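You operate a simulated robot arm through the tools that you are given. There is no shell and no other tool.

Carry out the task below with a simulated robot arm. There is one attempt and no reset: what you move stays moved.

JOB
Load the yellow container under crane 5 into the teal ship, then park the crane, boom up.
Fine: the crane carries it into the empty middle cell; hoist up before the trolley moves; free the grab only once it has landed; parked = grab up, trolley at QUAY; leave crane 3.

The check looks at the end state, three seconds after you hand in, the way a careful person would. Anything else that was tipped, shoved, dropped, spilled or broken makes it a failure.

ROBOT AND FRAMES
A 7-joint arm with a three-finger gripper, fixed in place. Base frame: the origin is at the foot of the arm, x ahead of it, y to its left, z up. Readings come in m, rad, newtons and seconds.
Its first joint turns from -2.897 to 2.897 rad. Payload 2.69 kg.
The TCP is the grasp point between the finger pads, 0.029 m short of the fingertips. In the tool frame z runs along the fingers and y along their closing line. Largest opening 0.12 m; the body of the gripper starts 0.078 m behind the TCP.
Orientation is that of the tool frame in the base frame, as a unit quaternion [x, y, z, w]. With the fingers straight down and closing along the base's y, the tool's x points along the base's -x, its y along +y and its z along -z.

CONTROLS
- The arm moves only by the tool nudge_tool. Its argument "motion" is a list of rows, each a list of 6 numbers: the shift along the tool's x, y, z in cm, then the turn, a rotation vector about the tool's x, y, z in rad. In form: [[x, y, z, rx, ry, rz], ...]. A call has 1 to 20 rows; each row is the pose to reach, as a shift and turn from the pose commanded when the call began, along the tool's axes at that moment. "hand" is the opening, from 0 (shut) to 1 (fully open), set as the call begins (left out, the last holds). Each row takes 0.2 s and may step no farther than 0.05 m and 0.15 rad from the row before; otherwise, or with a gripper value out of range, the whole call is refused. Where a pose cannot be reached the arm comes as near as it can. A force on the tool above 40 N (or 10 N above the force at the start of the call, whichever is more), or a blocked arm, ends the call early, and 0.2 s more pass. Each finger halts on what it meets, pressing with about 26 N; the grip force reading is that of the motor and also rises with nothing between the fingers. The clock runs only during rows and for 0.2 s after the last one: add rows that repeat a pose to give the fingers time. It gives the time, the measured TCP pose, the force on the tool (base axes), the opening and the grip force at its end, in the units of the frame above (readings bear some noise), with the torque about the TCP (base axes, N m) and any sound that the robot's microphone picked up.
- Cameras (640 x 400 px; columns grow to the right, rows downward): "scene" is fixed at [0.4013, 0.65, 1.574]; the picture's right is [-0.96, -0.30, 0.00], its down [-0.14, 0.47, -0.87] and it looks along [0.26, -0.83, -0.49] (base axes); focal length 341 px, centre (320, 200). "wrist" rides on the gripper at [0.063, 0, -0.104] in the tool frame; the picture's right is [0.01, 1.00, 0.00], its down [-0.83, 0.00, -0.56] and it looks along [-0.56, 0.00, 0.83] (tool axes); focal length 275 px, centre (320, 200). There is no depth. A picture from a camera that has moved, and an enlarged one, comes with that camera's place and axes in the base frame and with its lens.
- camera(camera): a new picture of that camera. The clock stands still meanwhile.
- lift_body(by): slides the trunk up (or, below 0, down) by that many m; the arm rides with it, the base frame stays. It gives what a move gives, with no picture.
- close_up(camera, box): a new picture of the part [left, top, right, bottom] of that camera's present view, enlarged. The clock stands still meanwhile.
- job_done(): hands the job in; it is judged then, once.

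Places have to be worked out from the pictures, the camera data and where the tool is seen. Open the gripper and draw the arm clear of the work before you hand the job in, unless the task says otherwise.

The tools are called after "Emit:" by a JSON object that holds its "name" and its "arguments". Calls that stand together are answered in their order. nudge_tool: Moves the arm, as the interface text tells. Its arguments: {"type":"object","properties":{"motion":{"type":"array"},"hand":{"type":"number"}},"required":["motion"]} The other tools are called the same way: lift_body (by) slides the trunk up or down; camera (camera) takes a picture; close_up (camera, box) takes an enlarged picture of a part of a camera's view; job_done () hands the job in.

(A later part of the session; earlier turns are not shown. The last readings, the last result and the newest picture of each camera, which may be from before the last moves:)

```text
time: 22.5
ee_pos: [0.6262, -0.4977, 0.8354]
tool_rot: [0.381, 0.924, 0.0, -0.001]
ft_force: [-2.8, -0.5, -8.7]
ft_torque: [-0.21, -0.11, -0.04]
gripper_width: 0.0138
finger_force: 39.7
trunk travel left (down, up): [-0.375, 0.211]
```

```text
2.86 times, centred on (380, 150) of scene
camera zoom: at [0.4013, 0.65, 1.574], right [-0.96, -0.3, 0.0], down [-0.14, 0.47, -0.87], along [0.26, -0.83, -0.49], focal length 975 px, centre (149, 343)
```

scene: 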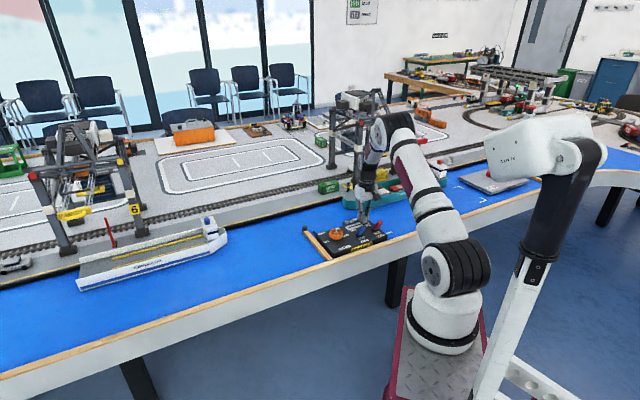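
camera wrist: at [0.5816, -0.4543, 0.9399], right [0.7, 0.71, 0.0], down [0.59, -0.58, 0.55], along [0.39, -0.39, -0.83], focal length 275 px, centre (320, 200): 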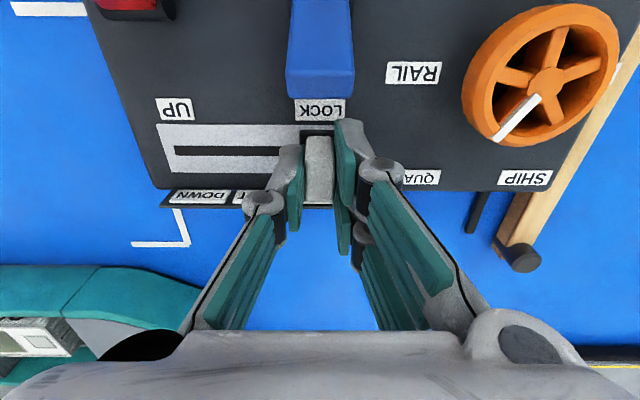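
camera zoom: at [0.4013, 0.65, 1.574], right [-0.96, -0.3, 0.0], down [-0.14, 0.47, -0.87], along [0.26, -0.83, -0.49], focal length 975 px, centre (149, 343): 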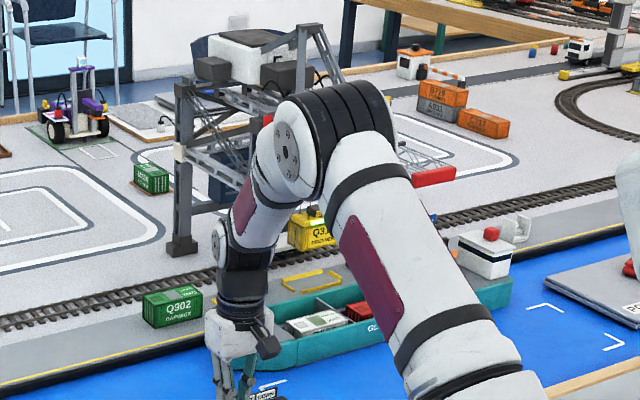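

The container is rising with the grab. I release the handle, rise 12 cm, and verify the hoist has finished before touching the trolley wheel.

Emit:
{"name": "nudge_tool", "arguments": {"motion": [[0, 0, 0, 0, 0, 0], [0, 0, 0, 0, 0, 0], [0, 0, -4, 0, 0, 0], [0, 0, -8, 0, 0, 0], [0, 0, -12, 0, 0, 0], [0, 0, -12, 0, 0, 0]], "hand": 0.45}}

Emit:
{"name": "nudge_tool", "arguments": {"motion": [[1, 3, 0, 0, 0, -0.1], [3, 6, 0, 0, 0, -0.2], [4.2, 8.7, 0, 0, 0, -0.262], [4.2, 8.7, 0, 0, 0, -0.262], [4.2, 8.7, 0, 0, 0, -0.262]], "hand": 0.75}}

Emit:
{"name": "camera", "arguments": {"camera": "wrist"}}

Emit:
{"name": "close_up", "arguments": {"camera": "scene", "box": [310, 80, 450, 220]}}

```text
time: 23.9
ee_pos: [0.6275, -0.4971, 0.9565]
tool_rot: [0.382, 0.924, 0.0, -0.001]
ft_force: [0.4, 0.7, 0.7]
ft_torque: [-0.02, -0.01, -0.02]
gripper_width: 0.0538
finger_force: 0.0
trunk travel left (down, up): [-0.375, 0.211]
```

```text
time: 25.1
ee_pos: [0.6581, -0.4072, 0.9551]
tool_rot: [0.257, 0.966, -0.001, -0.001]
ft_force: [0.3, -0.6, -0.4]
ft_torque: [0.04, 0.0, 0.02]
gripper_width: 0.09
finger_force: 0.0
trunk travel left (down, up): [-0.375, 0.211]
```

```text
taken
camera wrist: at [0.6038, -0.3754, 1.0598], right [0.49, 0.87, 0.0], down [0.72, -0.41, 0.55], along [0.48, -0.28, -0.83], focal length 275 px, centre (320, 200)
```

wrist: 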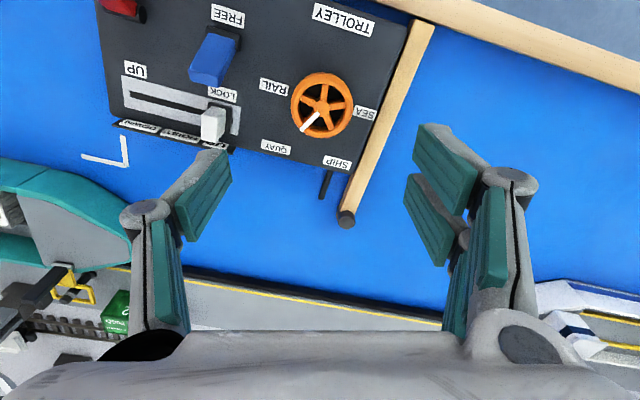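

```text
2.86 times, centred on (380, 150) of scene
camera zoom: at [0.4013, 0.65, 1.574], right [-0.96, -0.3, 0.0], down [-0.14, 0.47, -0.87], along [0.26, -0.83, -0.49], focal length 975 px, centre (149, 343)
```

zoom: 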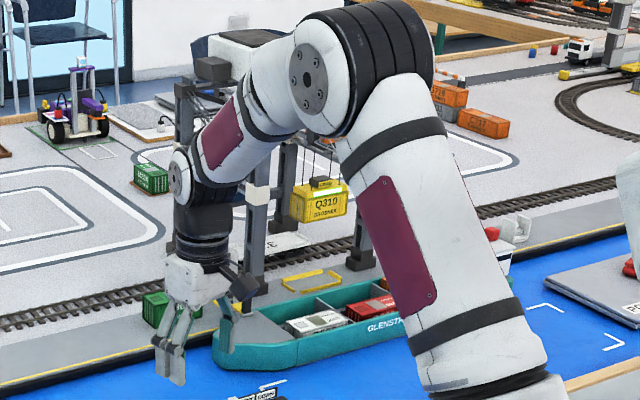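

Q310 hangs fully hoisted and the wheel centre back-projects to (0.658, -0.406), right under the TCP. I lower the open fingers around the wheel.

Emit:
{"name": "nudge_tool", "arguments": {"motion": [[0, 0, 4, 0, 0, 0], [0, 0, 8, 0, 0, 0], [0, 0, 10.5, 0, 0, 0], [0, 0, 11.9, 0, 0, 0], [0, 0, 11.9, 0, 0, 0]]}}

Emit:
{"name": "camera", "arguments": {"camera": "wrist"}}

Emit:
{"name": "close_up", "arguments": {"camera": "scene", "box": [295, 190, 415, 265]}}

```text
time: 26.3
ee_pos: [0.6586, -0.4065, 0.8356]
tool_rot: [0.258, 0.966, -0.001, -0.001]
ft_force: [-1.1, -1.1, 0.8]
ft_torque: [-0.01, -0.05, -0.02]
gripper_width: 0.0899
finger_force: 0.1
trunk travel left (down, up): [-0.375, 0.211]
```

```text
taken
camera wrist: at [0.6036, -0.376, 0.94], right [0.49, 0.87, 0.0], down [0.72, -0.41, 0.56], along [0.48, -0.28, -0.83], focal length 275 px, centre (320, 200)
```

wrist: 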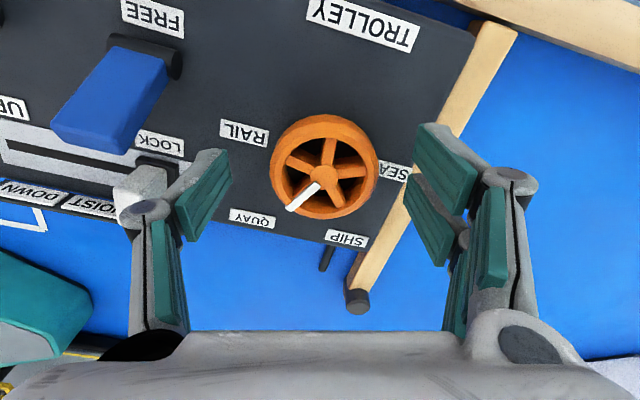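

```text
5.33 times, centred on (355, 228) of scene
camera zoom: at [0.4013, 0.65, 1.574], right [-0.96, -0.3, 0.0], down [-0.14, 0.47, -0.87], along [0.26, -0.83, -0.49], focal length 1820 px, centre (133, 53)
```

zoom: 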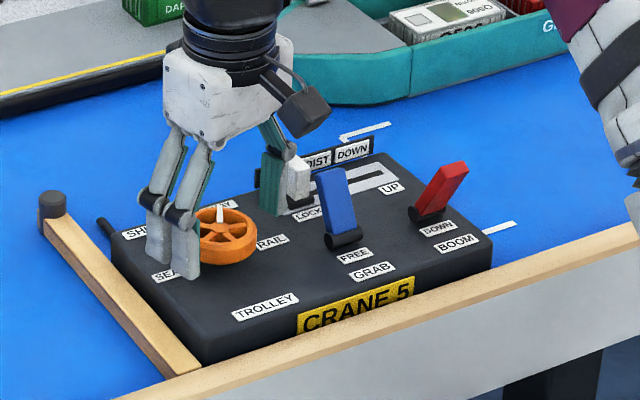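

The wheel is centred between the fingers, clear of handle and lever. I close on the rim.

Emit:
{"name": "nudge_tool", "arguments": {"motion": [[0, 0, 0, 0, 0, 0], [0, 0, 0, 0, 0, 0], [0, 0, 0, 0, 0, 0]], "hand": 0}}

Emit:
{"name": "camera", "arguments": {"camera": "wrist"}}

```text
time: 27.1
ee_pos: [0.6595, -0.4052, 0.8362]
tool_rot: [0.257, 0.966, 0.0, 0.0]
ft_force: [7.4, 10.1, 6.3]
ft_torque: [0.53, -0.18, 0.02]
gripper_width: 0.0531
finger_force: 45.1
trunk travel left (down, up): [-0.375, 0.211]
```

```text
taken
camera wrist: at [0.6046, -0.3748, 0.9404], right [0.49, 0.87, 0.0], down [0.72, -0.41, 0.56], along [0.48, -0.27, -0.83], focal length 275 px, centre (320, 200)
```

wrist: 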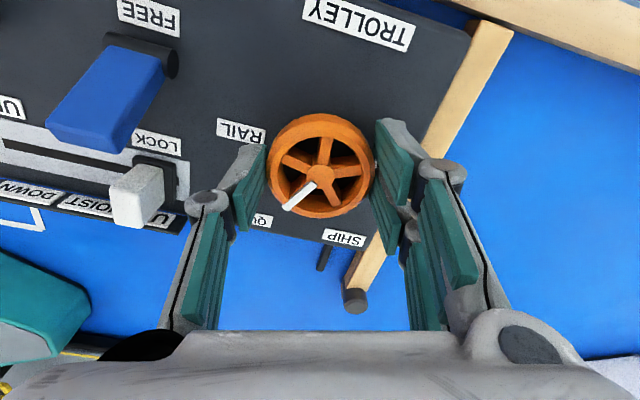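

Gripped at 53 mm, with a small centring force; I add a 2.5 mm correction along the closing axis. Now I turn the wheel counter-clockwise as seen from above (from QUAY toward SHIP), half the angle first.

Emit:
{"name": "nudge_tool", "arguments": {"motion": [[0, 0.25, 0, 0, 0, 0], [0, 0.25, 0, 0, 0, -0.1], [0, 0.25, 0, 0, 0, -0.2], [0, 0.25, 0, 0, 0, -0.3], [0, 0.25, 0, 0, 0, -0.4], [0, 0.25, 0, 0, 0, -0.5], [0, 0.25, 0, 0, 0, -0.5]]}}

Emit:
{"name": "camera", "arguments": {"camera": "wrist"}}

Emit:
{"name": "close_up", "arguments": {"camera": "scene", "box": [310, 80, 450, 220]}}

```text
time: 28.7
ee_pos: [0.6588, -0.4072, 0.8351]
tool_rot: [0.011, 1.0, -0.001, -0.001]
ft_force: [4.7, -14.1, -12.8]
ft_torque: [-0.75, -0.59, -0.02]
gripper_width: 0.0529
finger_force: 44.7
trunk travel left (down, up): [-0.375, 0.211]
```

```text
taken
camera wrist: at [0.5964, -0.4055, 0.9405], right [0.02, 1.0, 0.0], down [0.83, -0.01, 0.55], along [0.55, -0.01, -0.83], focal length 275 px, centre (320, 200)
```

wrist: 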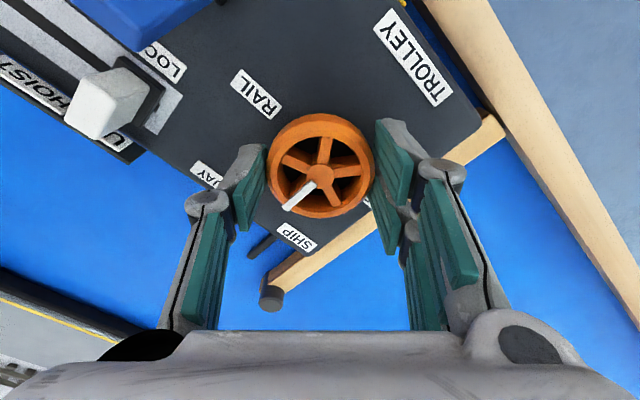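

```text
2.86 times, centred on (380, 150) of scene
camera zoom: at [0.4013, 0.65, 1.574], right [-0.96, -0.3, 0.0], down [-0.14, 0.47, -0.87], along [0.26, -0.83, -0.49], focal length 975 px, centre (149, 343)
```

zoom: 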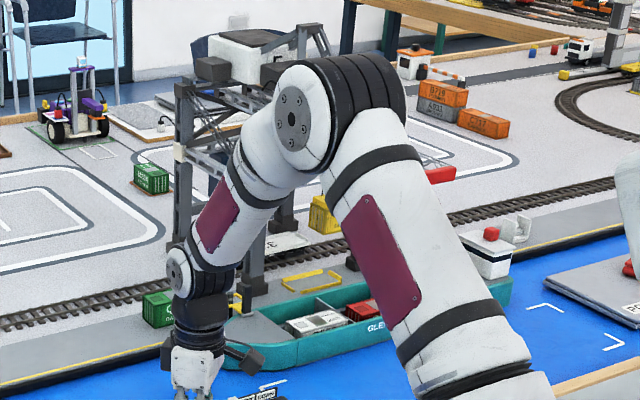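

The wheel turns with the gripper, and the side load suggests its centre is nearer (0.663, -0.4075). I shift the commanded centre by 3 mm in each axis and finish the rest of the 60° turn.

Emit:
{"name": "nudge_tool", "arguments": {"motion": [[-0.3, -0.3, 0, 0, 0, 0], [-0.3, -0.3, 0, 0, 0, -0.1], [-0.3, -0.3, 0, 0, 0, -0.2], [-0.3, -0.3, 0, 0, 0, -0.3], [-0.3, -0.3, 0, 0, 0, -0.4], [-0.3, -0.3, 0, 0, 0, -0.5], [-0.3, -0.3, 0, 0, 0, -0.547], [-0.3, -0.3, 0, 0, 0, -0.547]]}}

Emit:
{"name": "camera", "arguments": {"camera": "wrist"}}

Emit:
{"name": "close_up", "arguments": {"camera": "scene", "box": [310, 80, 450, 220]}}

```text
time: 30.5
ee_pos: [0.6596, -0.4079, 0.8353]
tool_rot: [-0.259, 0.966, 0.001, -0.004]
ft_force: [-28.3, 7.2, -4.2]
ft_torque: [-0.08, 0.5, 0.02]
gripper_width: 0.0527
finger_force: 46.0
trunk travel left (down, up): [-0.375, 0.211]
```

```text
taken
camera wrist: at [0.6063, -0.44, 0.9407], right [-0.51, 0.86, 0.01], down [0.72, 0.42, 0.55], along [0.47, 0.28, -0.83], focal length 275 px, centre (320, 200)
```

wrist: 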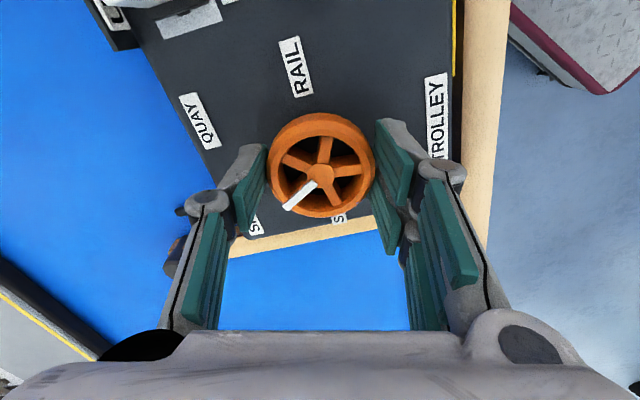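

```text
2.86 times, centred on (380, 150) of scene
camera zoom: at [0.4013, 0.65, 1.574], right [-0.96, -0.3, 0.0], down [-0.14, 0.47, -0.87], along [0.26, -0.83, -0.49], focal length 975 px, centre (149, 343)
```

zoom: 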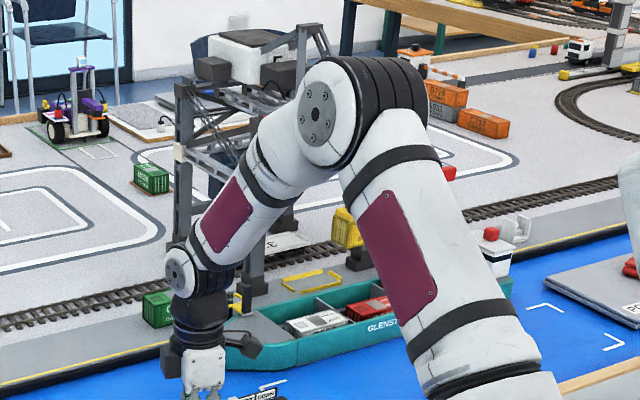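

The wheel has turned about 60° and the trolley is moving out; the residual load shows my x correction was unnecessary. I open the hand, rise, and check pointer and trolley.

Emit:
{"name": "nudge_tool", "arguments": {"motion": [[0, 0, 0, 0, 0, 0], [0, 0, 0, 0, 0, 0], [0, 0, -4, 0, 0, 0], [0, 0, -8, 0, 0, 0], [0, 0, -12, 0, 0, 0], [0, 0, -12, 0, 0, 0]], "hand": 0.75}}

Emit:
{"name": "camera", "arguments": {"camera": "wrist"}}

Emit:
{"name": "close_up", "arguments": {"camera": "scene", "box": [310, 80, 450, 220]}}

Emit:
{"name": "close_up", "arguments": {"camera": "scene", "box": [295, 190, 415, 265]}}

```text
time: 31.9
ee_pos: [0.6629, -0.4086, 0.9576]
tool_rot: [-0.26, 0.966, 0.0, 0.0]
ft_force: [-0.8, -0.2, -0.9]
ft_torque: [-0.04, 0.01, -0.02]
gripper_width: 0.0901
finger_force: 0.1
trunk travel left (down, up): [-0.375, 0.211]
```

```text
taken
camera wrist: at [0.6082, -0.4403, 1.0619], right [-0.51, 0.86, 0.0], down [0.72, 0.42, 0.55], along [0.48, 0.28, -0.83], focal length 275 px, centre (320, 200)
```

wrist: 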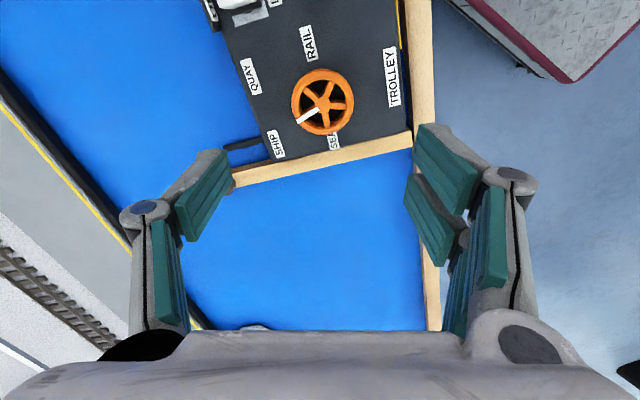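

```text
2.86 times, centred on (380, 150) of scene
camera zoom: at [0.4013, 0.65, 1.574], right [-0.96, -0.3, 0.0], down [-0.14, 0.47, -0.87], along [0.26, -0.83, -0.49], focal length 975 px, centre (149, 343)
```

zoom: 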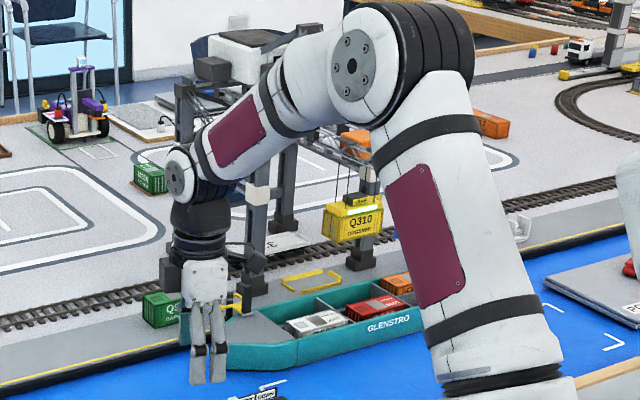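

```text
5.33 times, centred on (355, 228) of scene
camera zoom: at [0.4013, 0.65, 1.574], right [-0.96, -0.3, 0.0], down [-0.14, 0.47, -0.87], along [0.26, -0.83, -0.49], focal length 1820 px, centre (133, 53)
```

zoom: 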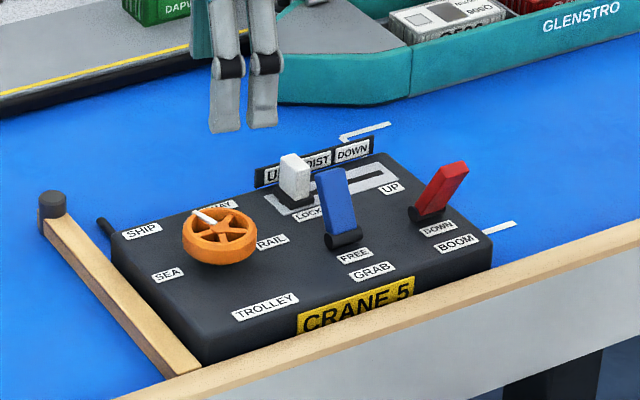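

The pointer has moved toward SHIP and the trolley is travelling out. I zoom in to check the pointer angle and the trolley position precisely.

Emit:
{"name": "close_up", "arguments": {"camera": "wrist", "box": [220, 20, 420, 180]}}

Emit:
{"name": "close_up", "arguments": {"camera": "scene", "box": [360, 110, 450, 200]}}

```text
2.50 times, centred on (320, 100) of wrist
camera zoom: at [0.6082, -0.4403, 1.0619], right [-0.51, 0.86, 0.0], down [0.72, 0.42, 0.55], along [0.48, 0.28, -0.83], focal length 688 px, centre (320, 450)
```

zoom: 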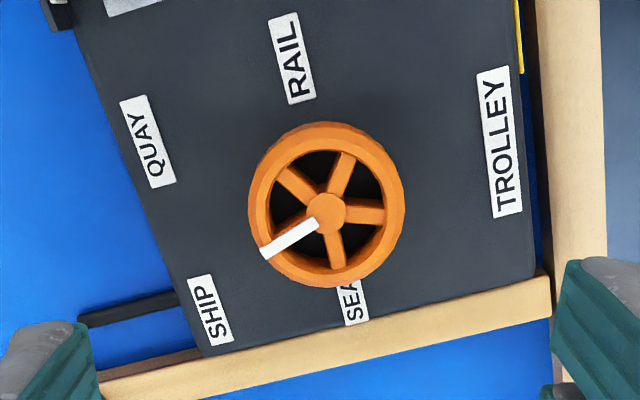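

```text
4.44 times, centred on (405, 155) of scene
camera zoom: at [0.4013, 0.65, 1.574], right [-0.96, -0.3, 0.0], down [-0.14, 0.47, -0.87], along [0.26, -0.83, -0.49], focal length 1516 px, centre (-58, 400)
```

zoom: 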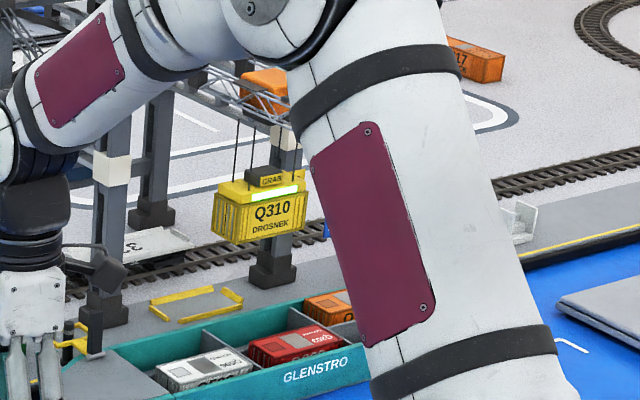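

The pointer reads near SHIP, though by my measurement slightly short of the label. I wait a couple of seconds to see whether the trolley is still moving.

Emit:
{"name": "nudge_tool", "arguments": {"motion": [[0, 0, 0, 0, 0, 0], [0, 0, 0, 0, 0, 0], [0, 0, 0, 0, 0, 0], [0, 0, 0, 0, 0, 0], [0, 0, 0, 0, 0, 0], [0, 0, 0, 0, 0, 0], [0, 0, 0, 0, 0, 0], [0, 0, 0, 0, 0, 0]]}}

Emit:
{"name": "close_up", "arguments": {"camera": "scene", "box": [360, 110, 450, 200]}}

Emit:
{"name": "close_up", "arguments": {"camera": "wrist", "box": [220, 20, 420, 180]}}

```text
time: 33.7
ee_pos: [0.6621, -0.4086, 0.9566]
tool_rot: [-0.26, 0.966, -0.001, -0.001]
ft_force: [-1.0, 0.4, 0.3]
ft_torque: [0.01, 0.04, -0.01]
gripper_width: 0.09
finger_force: 0.1
trunk travel left (down, up): [-0.375, 0.211]
```

```text
4.44 times, centred on (405, 155) of scene
camera zoom: at [0.4013, 0.65, 1.574], right [-0.96, -0.3, 0.0], down [-0.14, 0.47, -0.87], along [0.26, -0.83, -0.49], focal length 1516 px, centre (-58, 400)
```

zoom: 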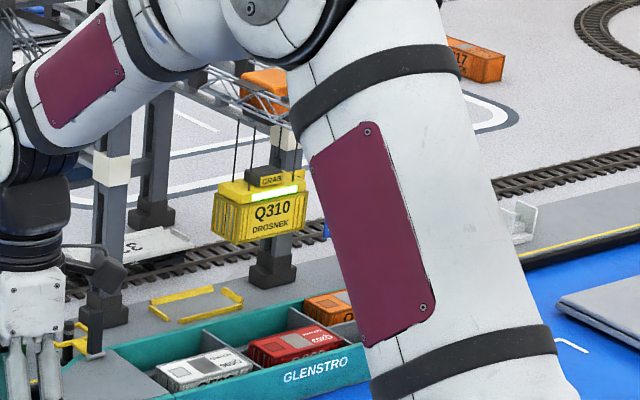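

```text
2.50 times, centred on (320, 100) of wrist
camera zoom: at [0.6082, -0.4404, 1.0616], right [-0.51, 0.86, 0.0], down [0.72, 0.42, 0.55], along [0.48, 0.28, -0.83], focal length 688 px, centre (320, 450)
```

zoom: 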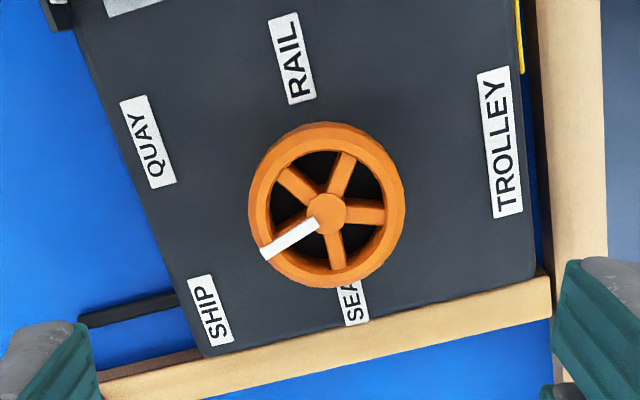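

The trolley has stopped. Before lowering I want to verify the container really is above the empty cell, so I move the hand up and over to where the wrist camera can see ship and hanging container from above, staying about 30 cm from the boom tip.

Emit:
{"name": "nudge_tool", "arguments": {"motion": [[2.5, -0.5, -0.9, 0, 0, 0.131], [5, -1, -1.9, 0, 0, 0.262], [7.5, -1.6, -2.8, 0, 0, 0.393], [10, -2.1, -3.7, 0, 0, 0.524], [12.6, -2.6, -4.7, 0, 0, 0.655], [15.1, -3.1, -5.6, 0, 0, 0.786], [17.6, -3.6, -6.5, 0, 0, 0.917], [20.2, -4.2, -7.4, 0, 0, 1.048], [22.7, -4.7, -8.4, 0, 0, 1.179], [25.2, -5.2, -9.3, 0, 0, 1.309], [25.2, -5.2, -9.3, 0, 0, 1.309]]}}

Emit:
{"name": "camera", "arguments": {"camera": "wrist"}}

Emit:
{"name": "camera", "arguments": {"camera": "scene"}}

```text
time: 36.1
ee_pos: [0.4708, -0.5794, 1.0505]
tool_rot: [0.383, 0.924, 0.0, -0.001]
ft_force: [-0.7, -0.4, -0.7]
ft_torque: [0.0, 0.0, -0.01]
gripper_width: 0.0902
finger_force: 0.0
trunk travel left (down, up): [-0.375, 0.211]
```

```text
taken
camera wrist: at [0.4264, -0.5351, 1.1553], right [0.7, 0.71, 0.0], down [0.59, -0.58, 0.55], along [0.39, -0.39, -0.83], focal length 275 px, centre (320, 200)
```

wrist: 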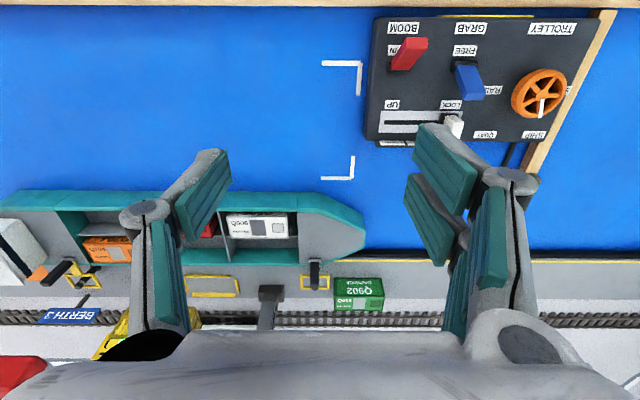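

```text
taken
```

scene: 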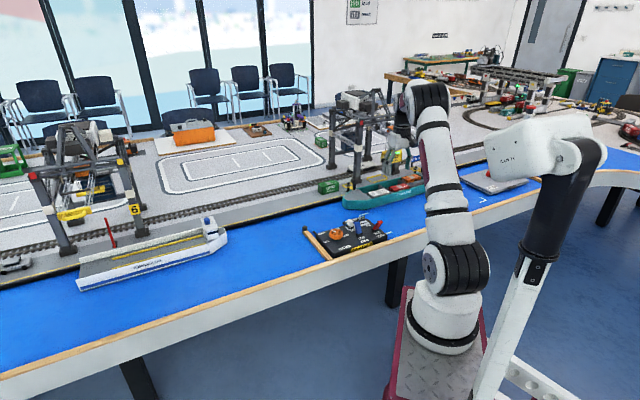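

The view shows the ship at left, partly behind a finger. I close the hand to clear the view and zoom in.

Emit:
{"name": "nudge_tool", "arguments": {"motion": [[0, 0, 0, 0, 0, 0], [0, 0, 0, 0, 0, 0], [0, 0, 0, 0, 0, 0]], "hand": 0}}

Emit:
{"name": "close_up", "arguments": {"camera": "wrist", "box": [0, 170, 340, 400]}}

Emit:
{"name": "close_up", "arguments": {"camera": "wrist", "box": [460, 40, 600, 160]}}

Emit:
{"name": "close_up", "arguments": {"camera": "scene", "box": [340, 100, 460, 220]}}

```text
time: 36.9
ee_pos: [0.4721, -0.5787, 1.0509]
tool_rot: [0.381, 0.924, -0.001, -0.001]
ft_force: [0.7, 0.5, 0.1]
ft_torque: [0.01, -0.01, 0.0]
gripper_width: 0.0002
finger_force: 26.3
trunk travel left (down, up): [-0.375, 0.211]
```

```text
1.74 times, centred on (170, 285) of wrist
camera zoom: at [0.4266, -0.535, 1.1553], right [0.7, 0.71, 0.0], down [0.59, -0.58, 0.56], along [0.39, -0.39, -0.83], focal length 479 px, centre (581, 52)
```

zoom: 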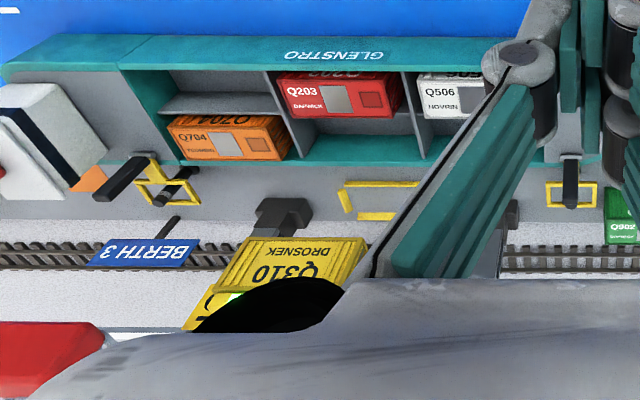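

```text
3.33 times, centred on (530, 100) of wrist
camera zoom: at [0.4266, -0.535, 1.1553], right [0.7, 0.71, 0.0], down [0.59, -0.58, 0.56], along [0.39, -0.39, -0.83], focal length 918 px, centre (-380, 533)
```

zoom: 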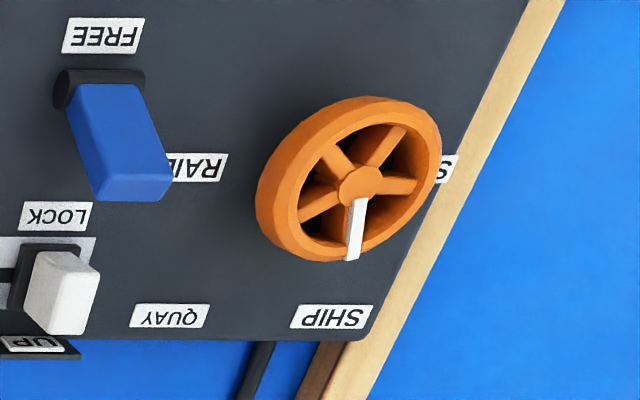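

```text
3.33 times, centred on (400, 160) of scene
camera zoom: at [0.4013, 0.65, 1.574], right [-0.96, -0.3, 0.0], down [-0.14, 0.47, -0.87], along [0.26, -0.83, -0.49], focal length 1137 px, centre (53, 333)
```

zoom: 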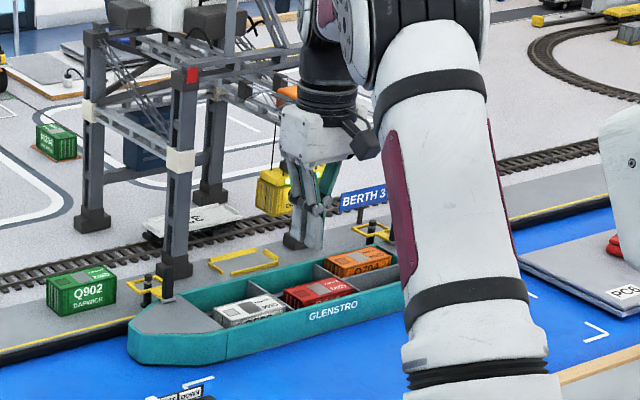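

The cells are two rows by three bays: orange is in the quay-side row and the middle quay-side cell is empty. My container estimate is too rough, though, because the gripper hides part of it. I tilt the wrist about 0.45 rad to look further out and get a full view of container and ship.

Emit:
{"name": "nudge_tool", "arguments": {"motion": [[0, 0, 0, 0, -0.12, 0], [0, 0, 0, 0, -0.24, 0], [0, 0, 0, 0, -0.36, 0], [0, 0, 0, 0, -0.45, 0], [0, 0, 0, 0, -0.45, 0]]}}

Emit:
{"name": "camera", "arguments": {"camera": "wrist"}}

Emit:
{"name": "close_up", "arguments": {"camera": "wrist", "box": [0, 80, 320, 280]}}

```text
time: 38.1
ee_pos: [0.4718, -0.5781, 1.0495]
tool_rot: [0.372, 0.901, -0.087, 0.206]
ft_force: [0.4, -0.6, 0.7]
ft_torque: [0.0, 0.03, -0.01]
gripper_width: 0.0
finger_force: 25.9
trunk travel left (down, up): [-0.375, 0.211]
```

```text
taken
camera wrist: at [0.3987, -0.5074, 1.1167], right [0.7, 0.71, 0.0], down [0.36, -0.35, 0.86], along [0.61, -0.61, -0.51], focal length 275 px, centre (320, 200)
```

wrist: 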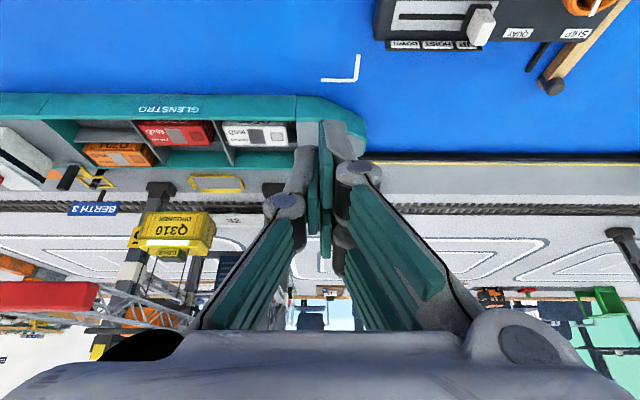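

```text
2.00 times, centred on (160, 180) of wrist
camera zoom: at [0.3987, -0.5074, 1.1167], right [0.7, 0.71, 0.0], down [0.36, -0.35, 0.86], along [0.61, -0.61, -0.51], focal length 551 px, centre (640, 240)
```

zoom: 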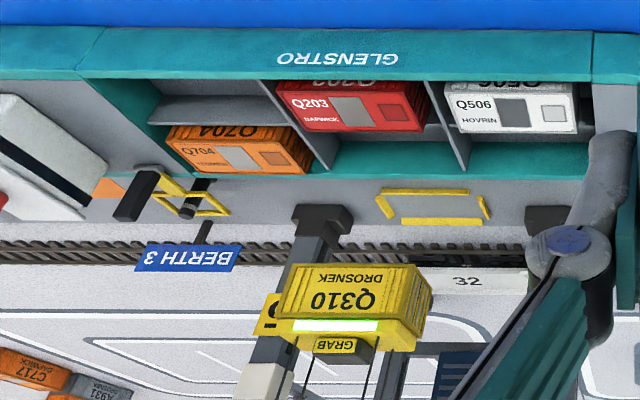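

This is an excellent view. I zoom further for accurate measurement of the yellow container, the red and orange containers, and the quay bracket.

Emit:
{"name": "close_up", "arguments": {"camera": "wrist", "box": [70, 110, 230, 210]}}

Emit:
{"name": "close_up", "arguments": {"camera": "wrist", "box": [110, 180, 240, 270]}}

```text
4.00 times, centred on (150, 160) of wrist
camera zoom: at [0.3987, -0.5074, 1.1167], right [0.7, 0.71, 0.0], down [0.36, -0.35, 0.86], along [0.61, -0.61, -0.51], focal length 1101 px, centre (1000, 360)
```

zoom: 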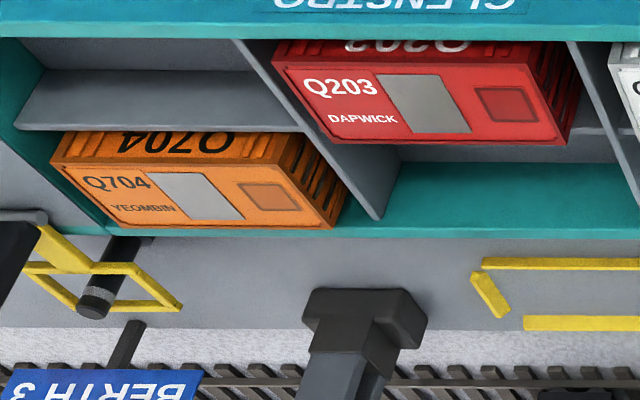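

```text
4.44 times, centred on (175, 225) of wrist
camera zoom: at [0.3987, -0.5074, 1.1167], right [0.7, 0.71, 0.0], down [0.36, -0.35, 0.86], along [0.61, -0.61, -0.51], focal length 1224 px, centre (964, 89)
```

zoom: 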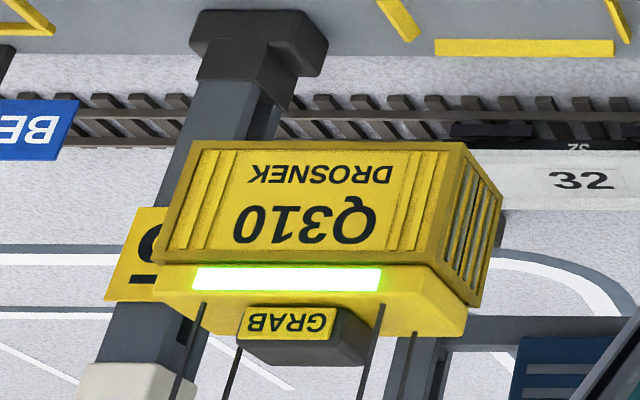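

The length comparison and the scene shift give conflicting positions for the hanging container. I shift the hand 10 cm along the slot direction (tool y) for a clean stereo baseline.

Emit:
{"name": "nudge_tool", "arguments": {"motion": [[0, 3.5, 0, 0, 0, 0], [0, 7, 0, 0, 0, 0], [0, 10, 0, 0, 0, 0], [0, 10, 0, 0, 0, 0]]}}

Emit:
{"name": "close_up", "arguments": {"camera": "wrist", "box": [10, 110, 170, 210]}}

Emit:
{"name": "close_up", "arguments": {"camera": "wrist", "box": [50, 180, 180, 270]}}

```text
time: 39.1
ee_pos: [0.5417, -0.5085, 1.0497]
tool_rot: [0.372, 0.901, -0.086, 0.205]
ft_force: [-0.7, 0.0, -0.3]
ft_torque: [-0.02, 0.02, -0.01]
gripper_width: 0.0001
finger_force: 26.1
trunk travel left (down, up): [-0.375, 0.211]
```

```text
4.00 times, centred on (90, 160) of wrist
camera zoom: at [0.4694, -0.4369, 1.1164], right [0.7, 0.71, 0.0], down [0.36, -0.35, 0.86], along [0.61, -0.61, -0.51], focal length 1101 px, centre (1240, 360)
```

zoom: 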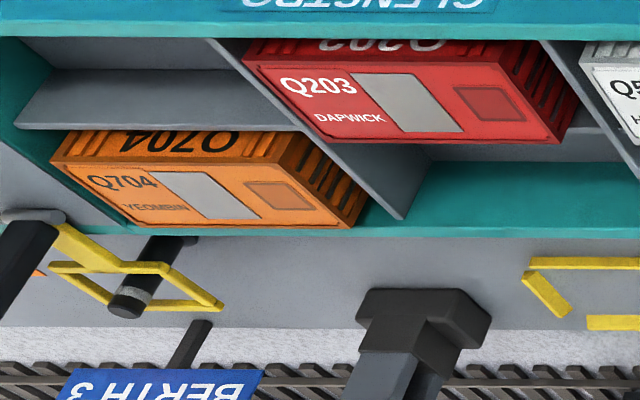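

```text
4.44 times, centred on (115, 225) of wrist
camera zoom: at [0.4694, -0.4369, 1.1164], right [0.7, 0.71, 0.0], down [0.36, -0.35, 0.86], along [0.61, -0.61, -0.51], focal length 1224 px, centre (1231, 89)
```

zoom: 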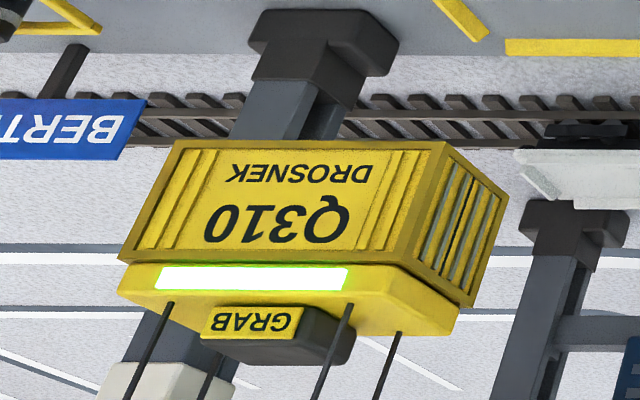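

Stereo now gives a hanging-container centre of t≈1.0375 across the quay, while the orange (quay-side) row is centred at t≈1.0126. The container is about 2.5 cm short of the cell, matching the wheel pointer sitting ~12° short of SHIP. I go back to the wheel to finish the turn, levelling the tool first.

Emit:
{"name": "nudge_tool", "arguments": {"motion": [[0, 0, 0, 0, 0.12, 0], [0, 0, 0, 0, 0.24, 0], [0, 0, 0, 0, 0.36, 0], [0, 0, 0, 0, 0.45, 0], [0, 0, 0, 0, 0.45, 0]], "hand": 0.75}}

Emit:
{"name": "nudge_tool", "arguments": {"motion": [[-0.2, 2.6, 1.5, 0, 0, -0.131], [-0.4, 5.2, 3.1, 0, 0, -0.262], [-0.6, 7.8, 4.6, 0, 0, -0.393], [-0.9, 10.4, 6.2, 0, 0, -0.524], [-1.1, 13, 7.7, 0, 0, -0.655], [-1.28, 15.6, 9.3, 0, 0, -0.785], [-1.28, 15.6, 9.3, 0, 0, -0.785], [-1.28, 15.6, 9.3, 0, 0, -0.785]]}}

Emit:
{"name": "close_up", "arguments": {"camera": "wrist", "box": [220, 20, 420, 180]}}

```text
time: 40.3
ee_pos: [0.5412, -0.5091, 1.0493]
tool_rot: [0.382, 0.924, -0.003, -0.001]
ft_force: [-0.1, -0.3, -0.2]
ft_torque: [0.02, -0.02, 0.0]
gripper_width: 0.0899
finger_force: 0.1
trunk travel left (down, up): [-0.375, 0.211]
```

```text
time: 42.1
ee_pos: [0.6608, -0.4068, 0.9567]
tool_rot: [-0.001, 1.0, -0.001, -0.001]
ft_force: [0.0, -0.1, 0.6]
ft_torque: [-0.05, 0.0, -0.01]
gripper_width: 0.0897
finger_force: 0.0
trunk travel left (down, up): [-0.375, 0.211]
```

```text
2.50 times, centred on (320, 100) of wrist
camera zoom: at [0.5973, -0.4071, 1.0612], right [-0.01, 1.0, 0.0], down [0.83, 0.01, 0.55], along [0.55, 0.0, -0.83], focal length 688 px, centre (320, 450)
```

zoom: 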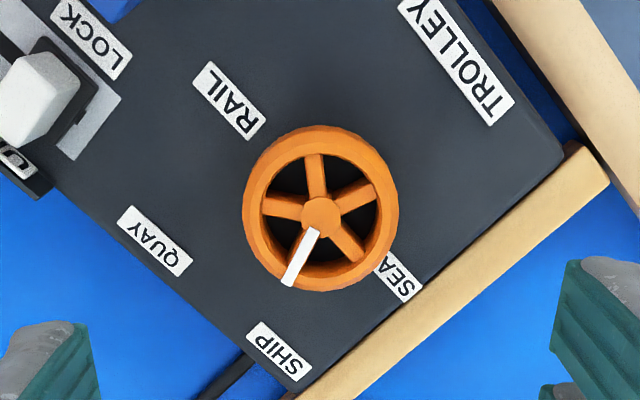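

The pointer sits at about -27° versus the SHIP label at -15°, so about 0.2 rad more is needed. I descend around the wheel and grip it with the closing axis now along base y.

Emit:
{"name": "nudge_tool", "arguments": {"motion": [[0.1, 0, 4, 0, 0, 0], [0.1, 0, 8, 0, 0, 0], [0.1, 0, 10.5, 0, 0, 0], [0.1, 0, 12, 0, 0, 0], [0.1, 0, 12, 0, 0, 0]]}}

Emit:
{"name": "nudge_tool", "arguments": {"motion": [[0, 0, 0, 0, 0, 0], [0, 0, 0, 0, 0, 0], [0, 0, 0, 0, 0, 0]], "hand": 0}}

Emit:
{"name": "camera", "arguments": {"camera": "wrist"}}

```text
time: 43.3
ee_pos: [0.6583, -0.407, 0.8357]
tool_rot: [-0.001, 1.0, -0.002, -0.001]
ft_force: [0.8, 0.2, -1.1]
ft_torque: [0.0, 0.05, -0.04]
gripper_width: 0.0899
finger_force: 0.1
trunk travel left (down, up): [-0.375, 0.211]
```

```text
time: 44.1
ee_pos: [0.6596, -0.4064, 0.8372]
tool_rot: [-0.001, 1.0, 0.0, -0.001]
ft_force: [0.3, 5.7, 2.7]
ft_torque: [0.22, -0.05, 0.0]
gripper_width: 0.0534
finger_force: 45.0
trunk travel left (down, up): [-0.375, 0.211]
```

```text
taken
camera wrist: at [0.596, -0.4071, 0.9411], right [-0.01, 1.0, 0.0], down [0.83, 0.01, 0.55], along [0.55, 0.0, -0.83], focal length 275 px, centre (320, 200)
```

wrist: 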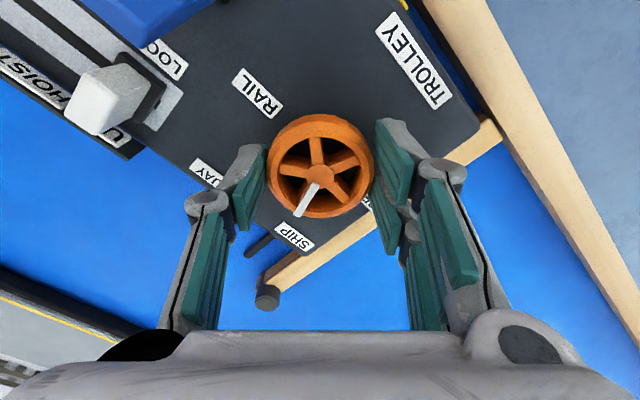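

Cleanly gripped with little side load. I turn 0.2 rad further counter-clockwise, then relax the hand gently.

Emit:
{"name": "nudge_tool", "arguments": {"motion": [[0, 0.08, 0, 0, 0, 0], [0, 0.08, 0, 0, 0, -0.05], [0, 0.08, 0, 0, 0, -0.1], [0, 0.08, 0, 0, 0, -0.15], [0, 0.08, 0, 0, 0, -0.2], [0, 0.08, 0, 0, 0, -0.2], [0, 0.08, 0, 0, 0, -0.2]]}}

Emit:
{"name": "close_up", "arguments": {"camera": "wrist", "box": [220, 80, 420, 280]}}

```text
time: 45.7
ee_pos: [0.6581, -0.4066, 0.8365]
tool_rot: [-0.1, 0.995, 0.0, -0.001]
ft_force: [-1.9, -2.8, 0.5]
ft_torque: [-0.1, 0.05, -0.01]
gripper_width: 0.0534
finger_force: 45.2
trunk travel left (down, up): [-0.375, 0.211]
```

```text
2.00 times, centred on (320, 180) of wrist
camera zoom: at [0.5974, -0.4199, 0.9411], right [-0.2, 0.98, 0.0], down [0.81, 0.17, 0.55], along [0.54, 0.11, -0.83], focal length 551 px, centre (320, 240)
```

zoom: 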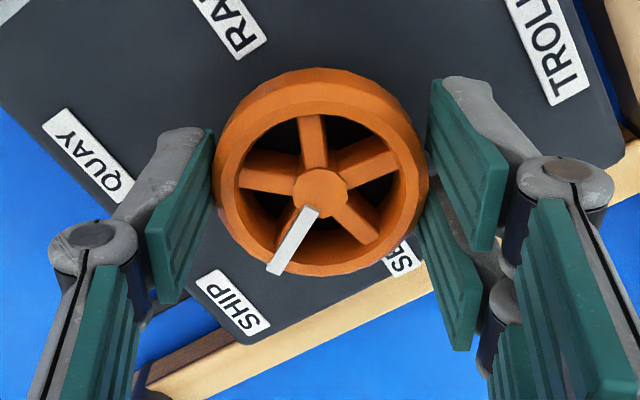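

Very low load now. I open the hand, rise, and check whether the pointer holds.

Emit:
{"name": "nudge_tool", "arguments": {"motion": [[0, 0, 0, 0, 0, 0], [0, 0, 0, 0, 0, 0], [0, 0, 0, 0, 0, 0], [0, 0, -4, 0, 0, 0], [0, 0, -8, 0, 0, 0], [0, 0, -12, 0, 0, 0], [0, 0, -12, 0, 0, 0]], "hand": 0.75}}

Emit:
{"name": "close_up", "arguments": {"camera": "wrist", "box": [220, 20, 420, 180]}}

Emit:
{"name": "close_up", "arguments": {"camera": "scene", "box": [360, 110, 450, 200]}}

```text
time: 47.3
ee_pos: [0.6583, -0.4053, 0.9569]
tool_rot: [-0.1, 0.995, 0.0, -0.001]
ft_force: [0.7, 1.4, -0.2]
ft_torque: [0.0, 0.01, 0.01]
gripper_width: 0.09
finger_force: 0.0
trunk travel left (down, up): [-0.375, 0.211]
```

```text
2.50 times, centred on (320, 100) of wrist
camera zoom: at [0.5981, -0.4187, 1.0613], right [-0.2, 0.98, 0.0], down [0.82, 0.17, 0.55], along [0.54, 0.11, -0.83], focal length 688 px, centre (320, 450)
```

zoom: 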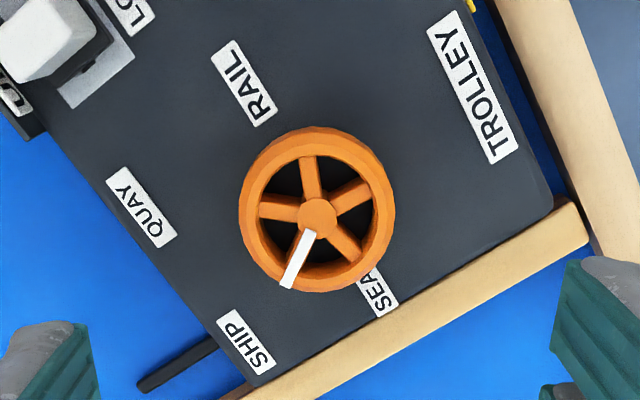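

```text
4.44 times, centred on (405, 155) of scene
camera zoom: at [0.4013, 0.65, 1.574], right [-0.96, -0.3, 0.0], down [-0.14, 0.47, -0.87], along [0.26, -0.83, -0.49], focal length 1516 px, centre (-58, 400)
```

zoom: 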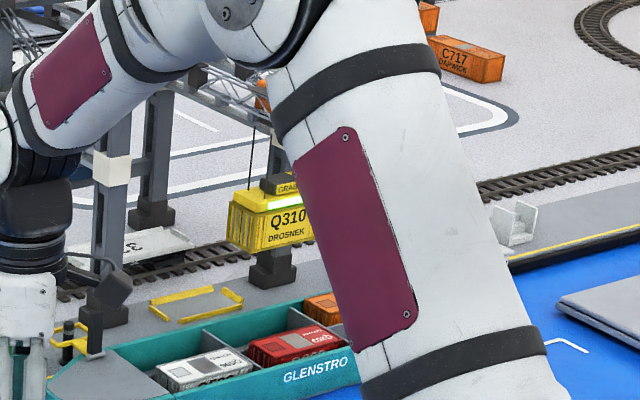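

The pointer held and the trolley moved further out (the container shifted in the scene). I return to the tilted viewing pose to measure again before lowering.

Emit:
{"name": "nudge_tool", "arguments": {"motion": [[1.7, -1, -1.2, 0, 0, 0.123], [3.4, -2, -2.3, 0, 0, 0.246], [5.1, -2.9, -3.5, 0, 0, 0.369], [6.7, -3.9, -4.6, 0, 0, 0.492], [8.4, -4.9, -5.8, 0, 0, 0.615], [10.1, -5.8, -7, 0, 0, 0.739], [11.8, -6.8, -8.1, 0, 0, 0.862], [13.5, -7.8, -9.3, 0, 0, 0.985], [13.5, -7.8, -9.3, 0, 0, 0.985]], "hand": 0}}

Emit:
{"name": "nudge_tool", "arguments": {"motion": [[0, 0, 0, 0, -0.12, 0], [0, 0, 0, 0, -0.24, 0], [0, 0, 0, 0, -0.36, 0], [0, 0, 0, 0, -0.45, 0], [0, 0, 0, 0, -0.45, 0]]}}

Emit:
{"name": "close_up", "arguments": {"camera": "wrist", "box": [50, 180, 180, 270]}}

Emit:
{"name": "close_up", "arguments": {"camera": "wrist", "box": [10, 110, 170, 210]}}

```text
time: 49.3
ee_pos: [0.5427, -0.5106, 1.0505]
tool_rot: [0.383, 0.924, -0.001, 0.0]
ft_force: [-0.3, 0.6, -0.6]
ft_torque: [0.02, 0.01, -0.02]
gripper_width: 0.0001
finger_force: 26.2
trunk travel left (down, up): [-0.375, 0.211]
```

```text
time: 50.5
ee_pos: [0.5426, -0.5099, 1.0509]
tool_rot: [0.372, 0.901, -0.087, 0.207]
ft_force: [0.4, 0.5, 1.2]
ft_torque: [0.02, 0.02, 0.0]
gripper_width: 0.0
finger_force: 26.1
trunk travel left (down, up): [-0.375, 0.211]
```

```text
4.44 times, centred on (115, 225) of wrist
camera zoom: at [0.4706, -0.4381, 1.1162], right [0.7, 0.71, 0.0], down [0.36, -0.35, 0.86], along [0.61, -0.61, -0.51], focal length 1224 px, centre (1231, 89)
```

zoom: 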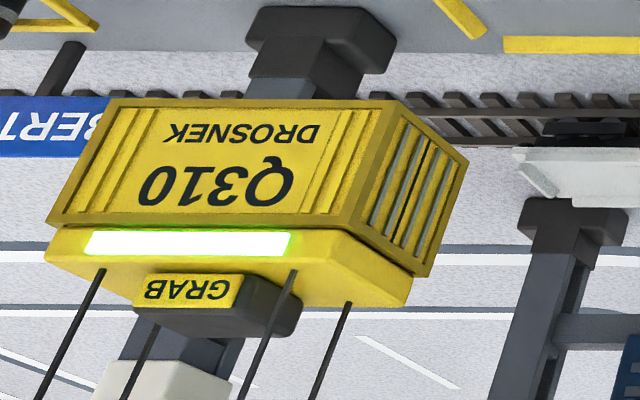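

```text
4.00 times, centred on (90, 160) of wrist
camera zoom: at [0.4706, -0.4381, 1.1162], right [0.7, 0.71, 0.0], down [0.36, -0.35, 0.86], along [0.61, -0.61, -0.51], focal length 1101 px, centre (1240, 360)
```

zoom: 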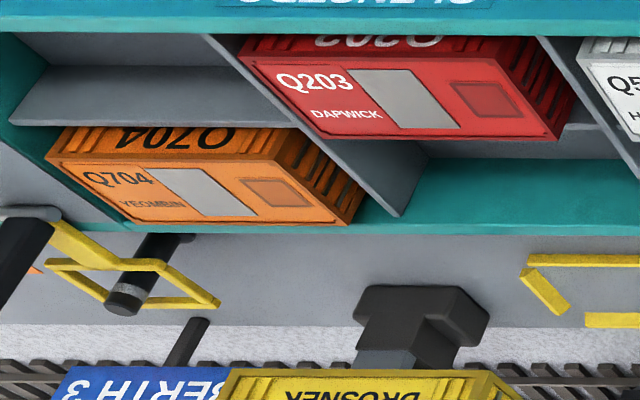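

Now the yellow container's sea face is at t≈0.993, matching orange's at 0.9925, and its along-ship centre (-0.298) matches red's (-0.299). It is over the empty cell. I level the tool and go above the hoist handle at UP.

Emit:
{"name": "nudge_tool", "arguments": {"motion": [[0, 0, 0, 0, 0.12, 0], [0, 0, 0, 0, 0.24, 0], [0, 0, 0, 0, 0.36, 0], [0, 0, 0, 0, 0.45, 0], [0, 0, 0, 0, 0.45, 0]], "hand": 0.45}}

Emit:
{"name": "nudge_tool", "arguments": {"motion": [[-1.8, 2.2, 3, 0, 0, 0], [-3.5, 4.5, 6, 0, 0, 0], [-5.26, 6.73, 9.4, 0, 0, 0], [-5.26, 6.73, 9.4, 0, 0, 0], [-5.26, 6.73, 9.4, 0, 0, 0]]}}

Emit:
{"name": "camera", "arguments": {"camera": "wrist"}}

```text
time: 51.7
ee_pos: [0.5427, -0.5101, 1.0502]
tool_rot: [0.382, 0.924, -0.001, -0.002]
ft_force: [0.3, 0.5, -0.8]
ft_torque: [-0.03, 0.0, 0.01]
gripper_width: 0.0537
finger_force: 0.1
trunk travel left (down, up): [-0.375, 0.211]
```

```text
time: 52.9
ee_pos: [0.6282, -0.4993, 0.9564]
tool_rot: [0.383, 0.924, -0.001, -0.001]
ft_force: [0.1, -0.4, -0.1]
ft_torque: [-0.01, 0.01, -0.02]
gripper_width: 0.0539
finger_force: 0.1
trunk travel left (down, up): [-0.375, 0.211]
```

```text
taken
camera wrist: at [0.5829, -0.4547, 1.0599], right [0.7, 0.71, 0.0], down [0.59, -0.58, 0.56], along [0.39, -0.39, -0.83], focal length 275 px, centre (320, 200)
```

wrist: 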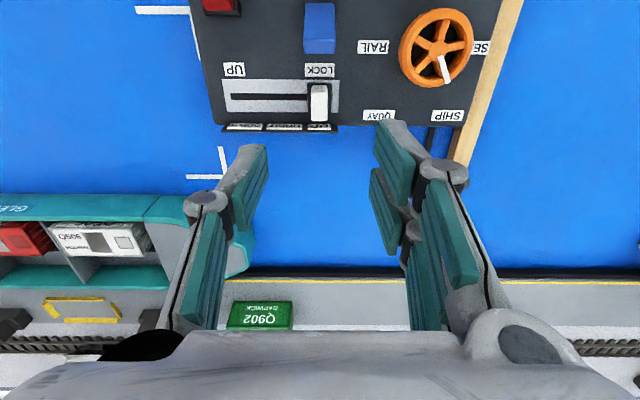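

The handle is beneath the hand. I descend and grip it.

Emit:
{"name": "nudge_tool", "arguments": {"motion": [[0, 0, 4, 0, 0, 0], [0, 0, 8, 0, 0, 0], [0, 0, 12.1, 0, 0, 0], [0, 0, 12.1, 0, 0, 0]]}}

Emit:
{"name": "nudge_tool", "arguments": {"motion": [[0, 0, 0, 0, 0, 0], [0, 0, 0, 0, 0, 0], [0, 0, 0, 0, 0, 0]], "hand": 0}}

Emit:
{"name": "close_up", "arguments": {"camera": "scene", "box": [360, 110, 450, 200]}}

```text
time: 53.9
ee_pos: [0.6276, -0.499, 0.8349]
tool_rot: [0.382, 0.924, -0.001, -0.001]
ft_force: [1.0, 0.2, -0.1]
ft_torque: [0.01, -0.03, 0.0]
gripper_width: 0.054
finger_force: 0.1
trunk travel left (down, up): [-0.375, 0.211]
```

```text
time: 54.7
ee_pos: [0.6276, -0.4992, 0.8343]
tool_rot: [0.382, 0.924, 0.0, -0.002]
ft_force: [-1.2, -0.3, -2.1]
ft_torque: [-0.17, -0.15, -0.03]
gripper_width: 0.0139
finger_force: 40.1
trunk travel left (down, up): [-0.375, 0.211]
```

```text
4.44 times, centred on (405, 155) of scene
camera zoom: at [0.4013, 0.65, 1.574], right [-0.96, -0.3, 0.0], down [-0.14, 0.47, -0.87], along [0.26, -0.83, -0.49], focal length 1516 px, centre (-58, 400)
```

zoom: 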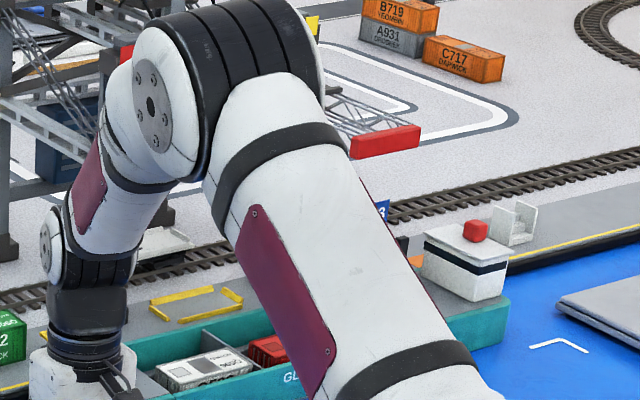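

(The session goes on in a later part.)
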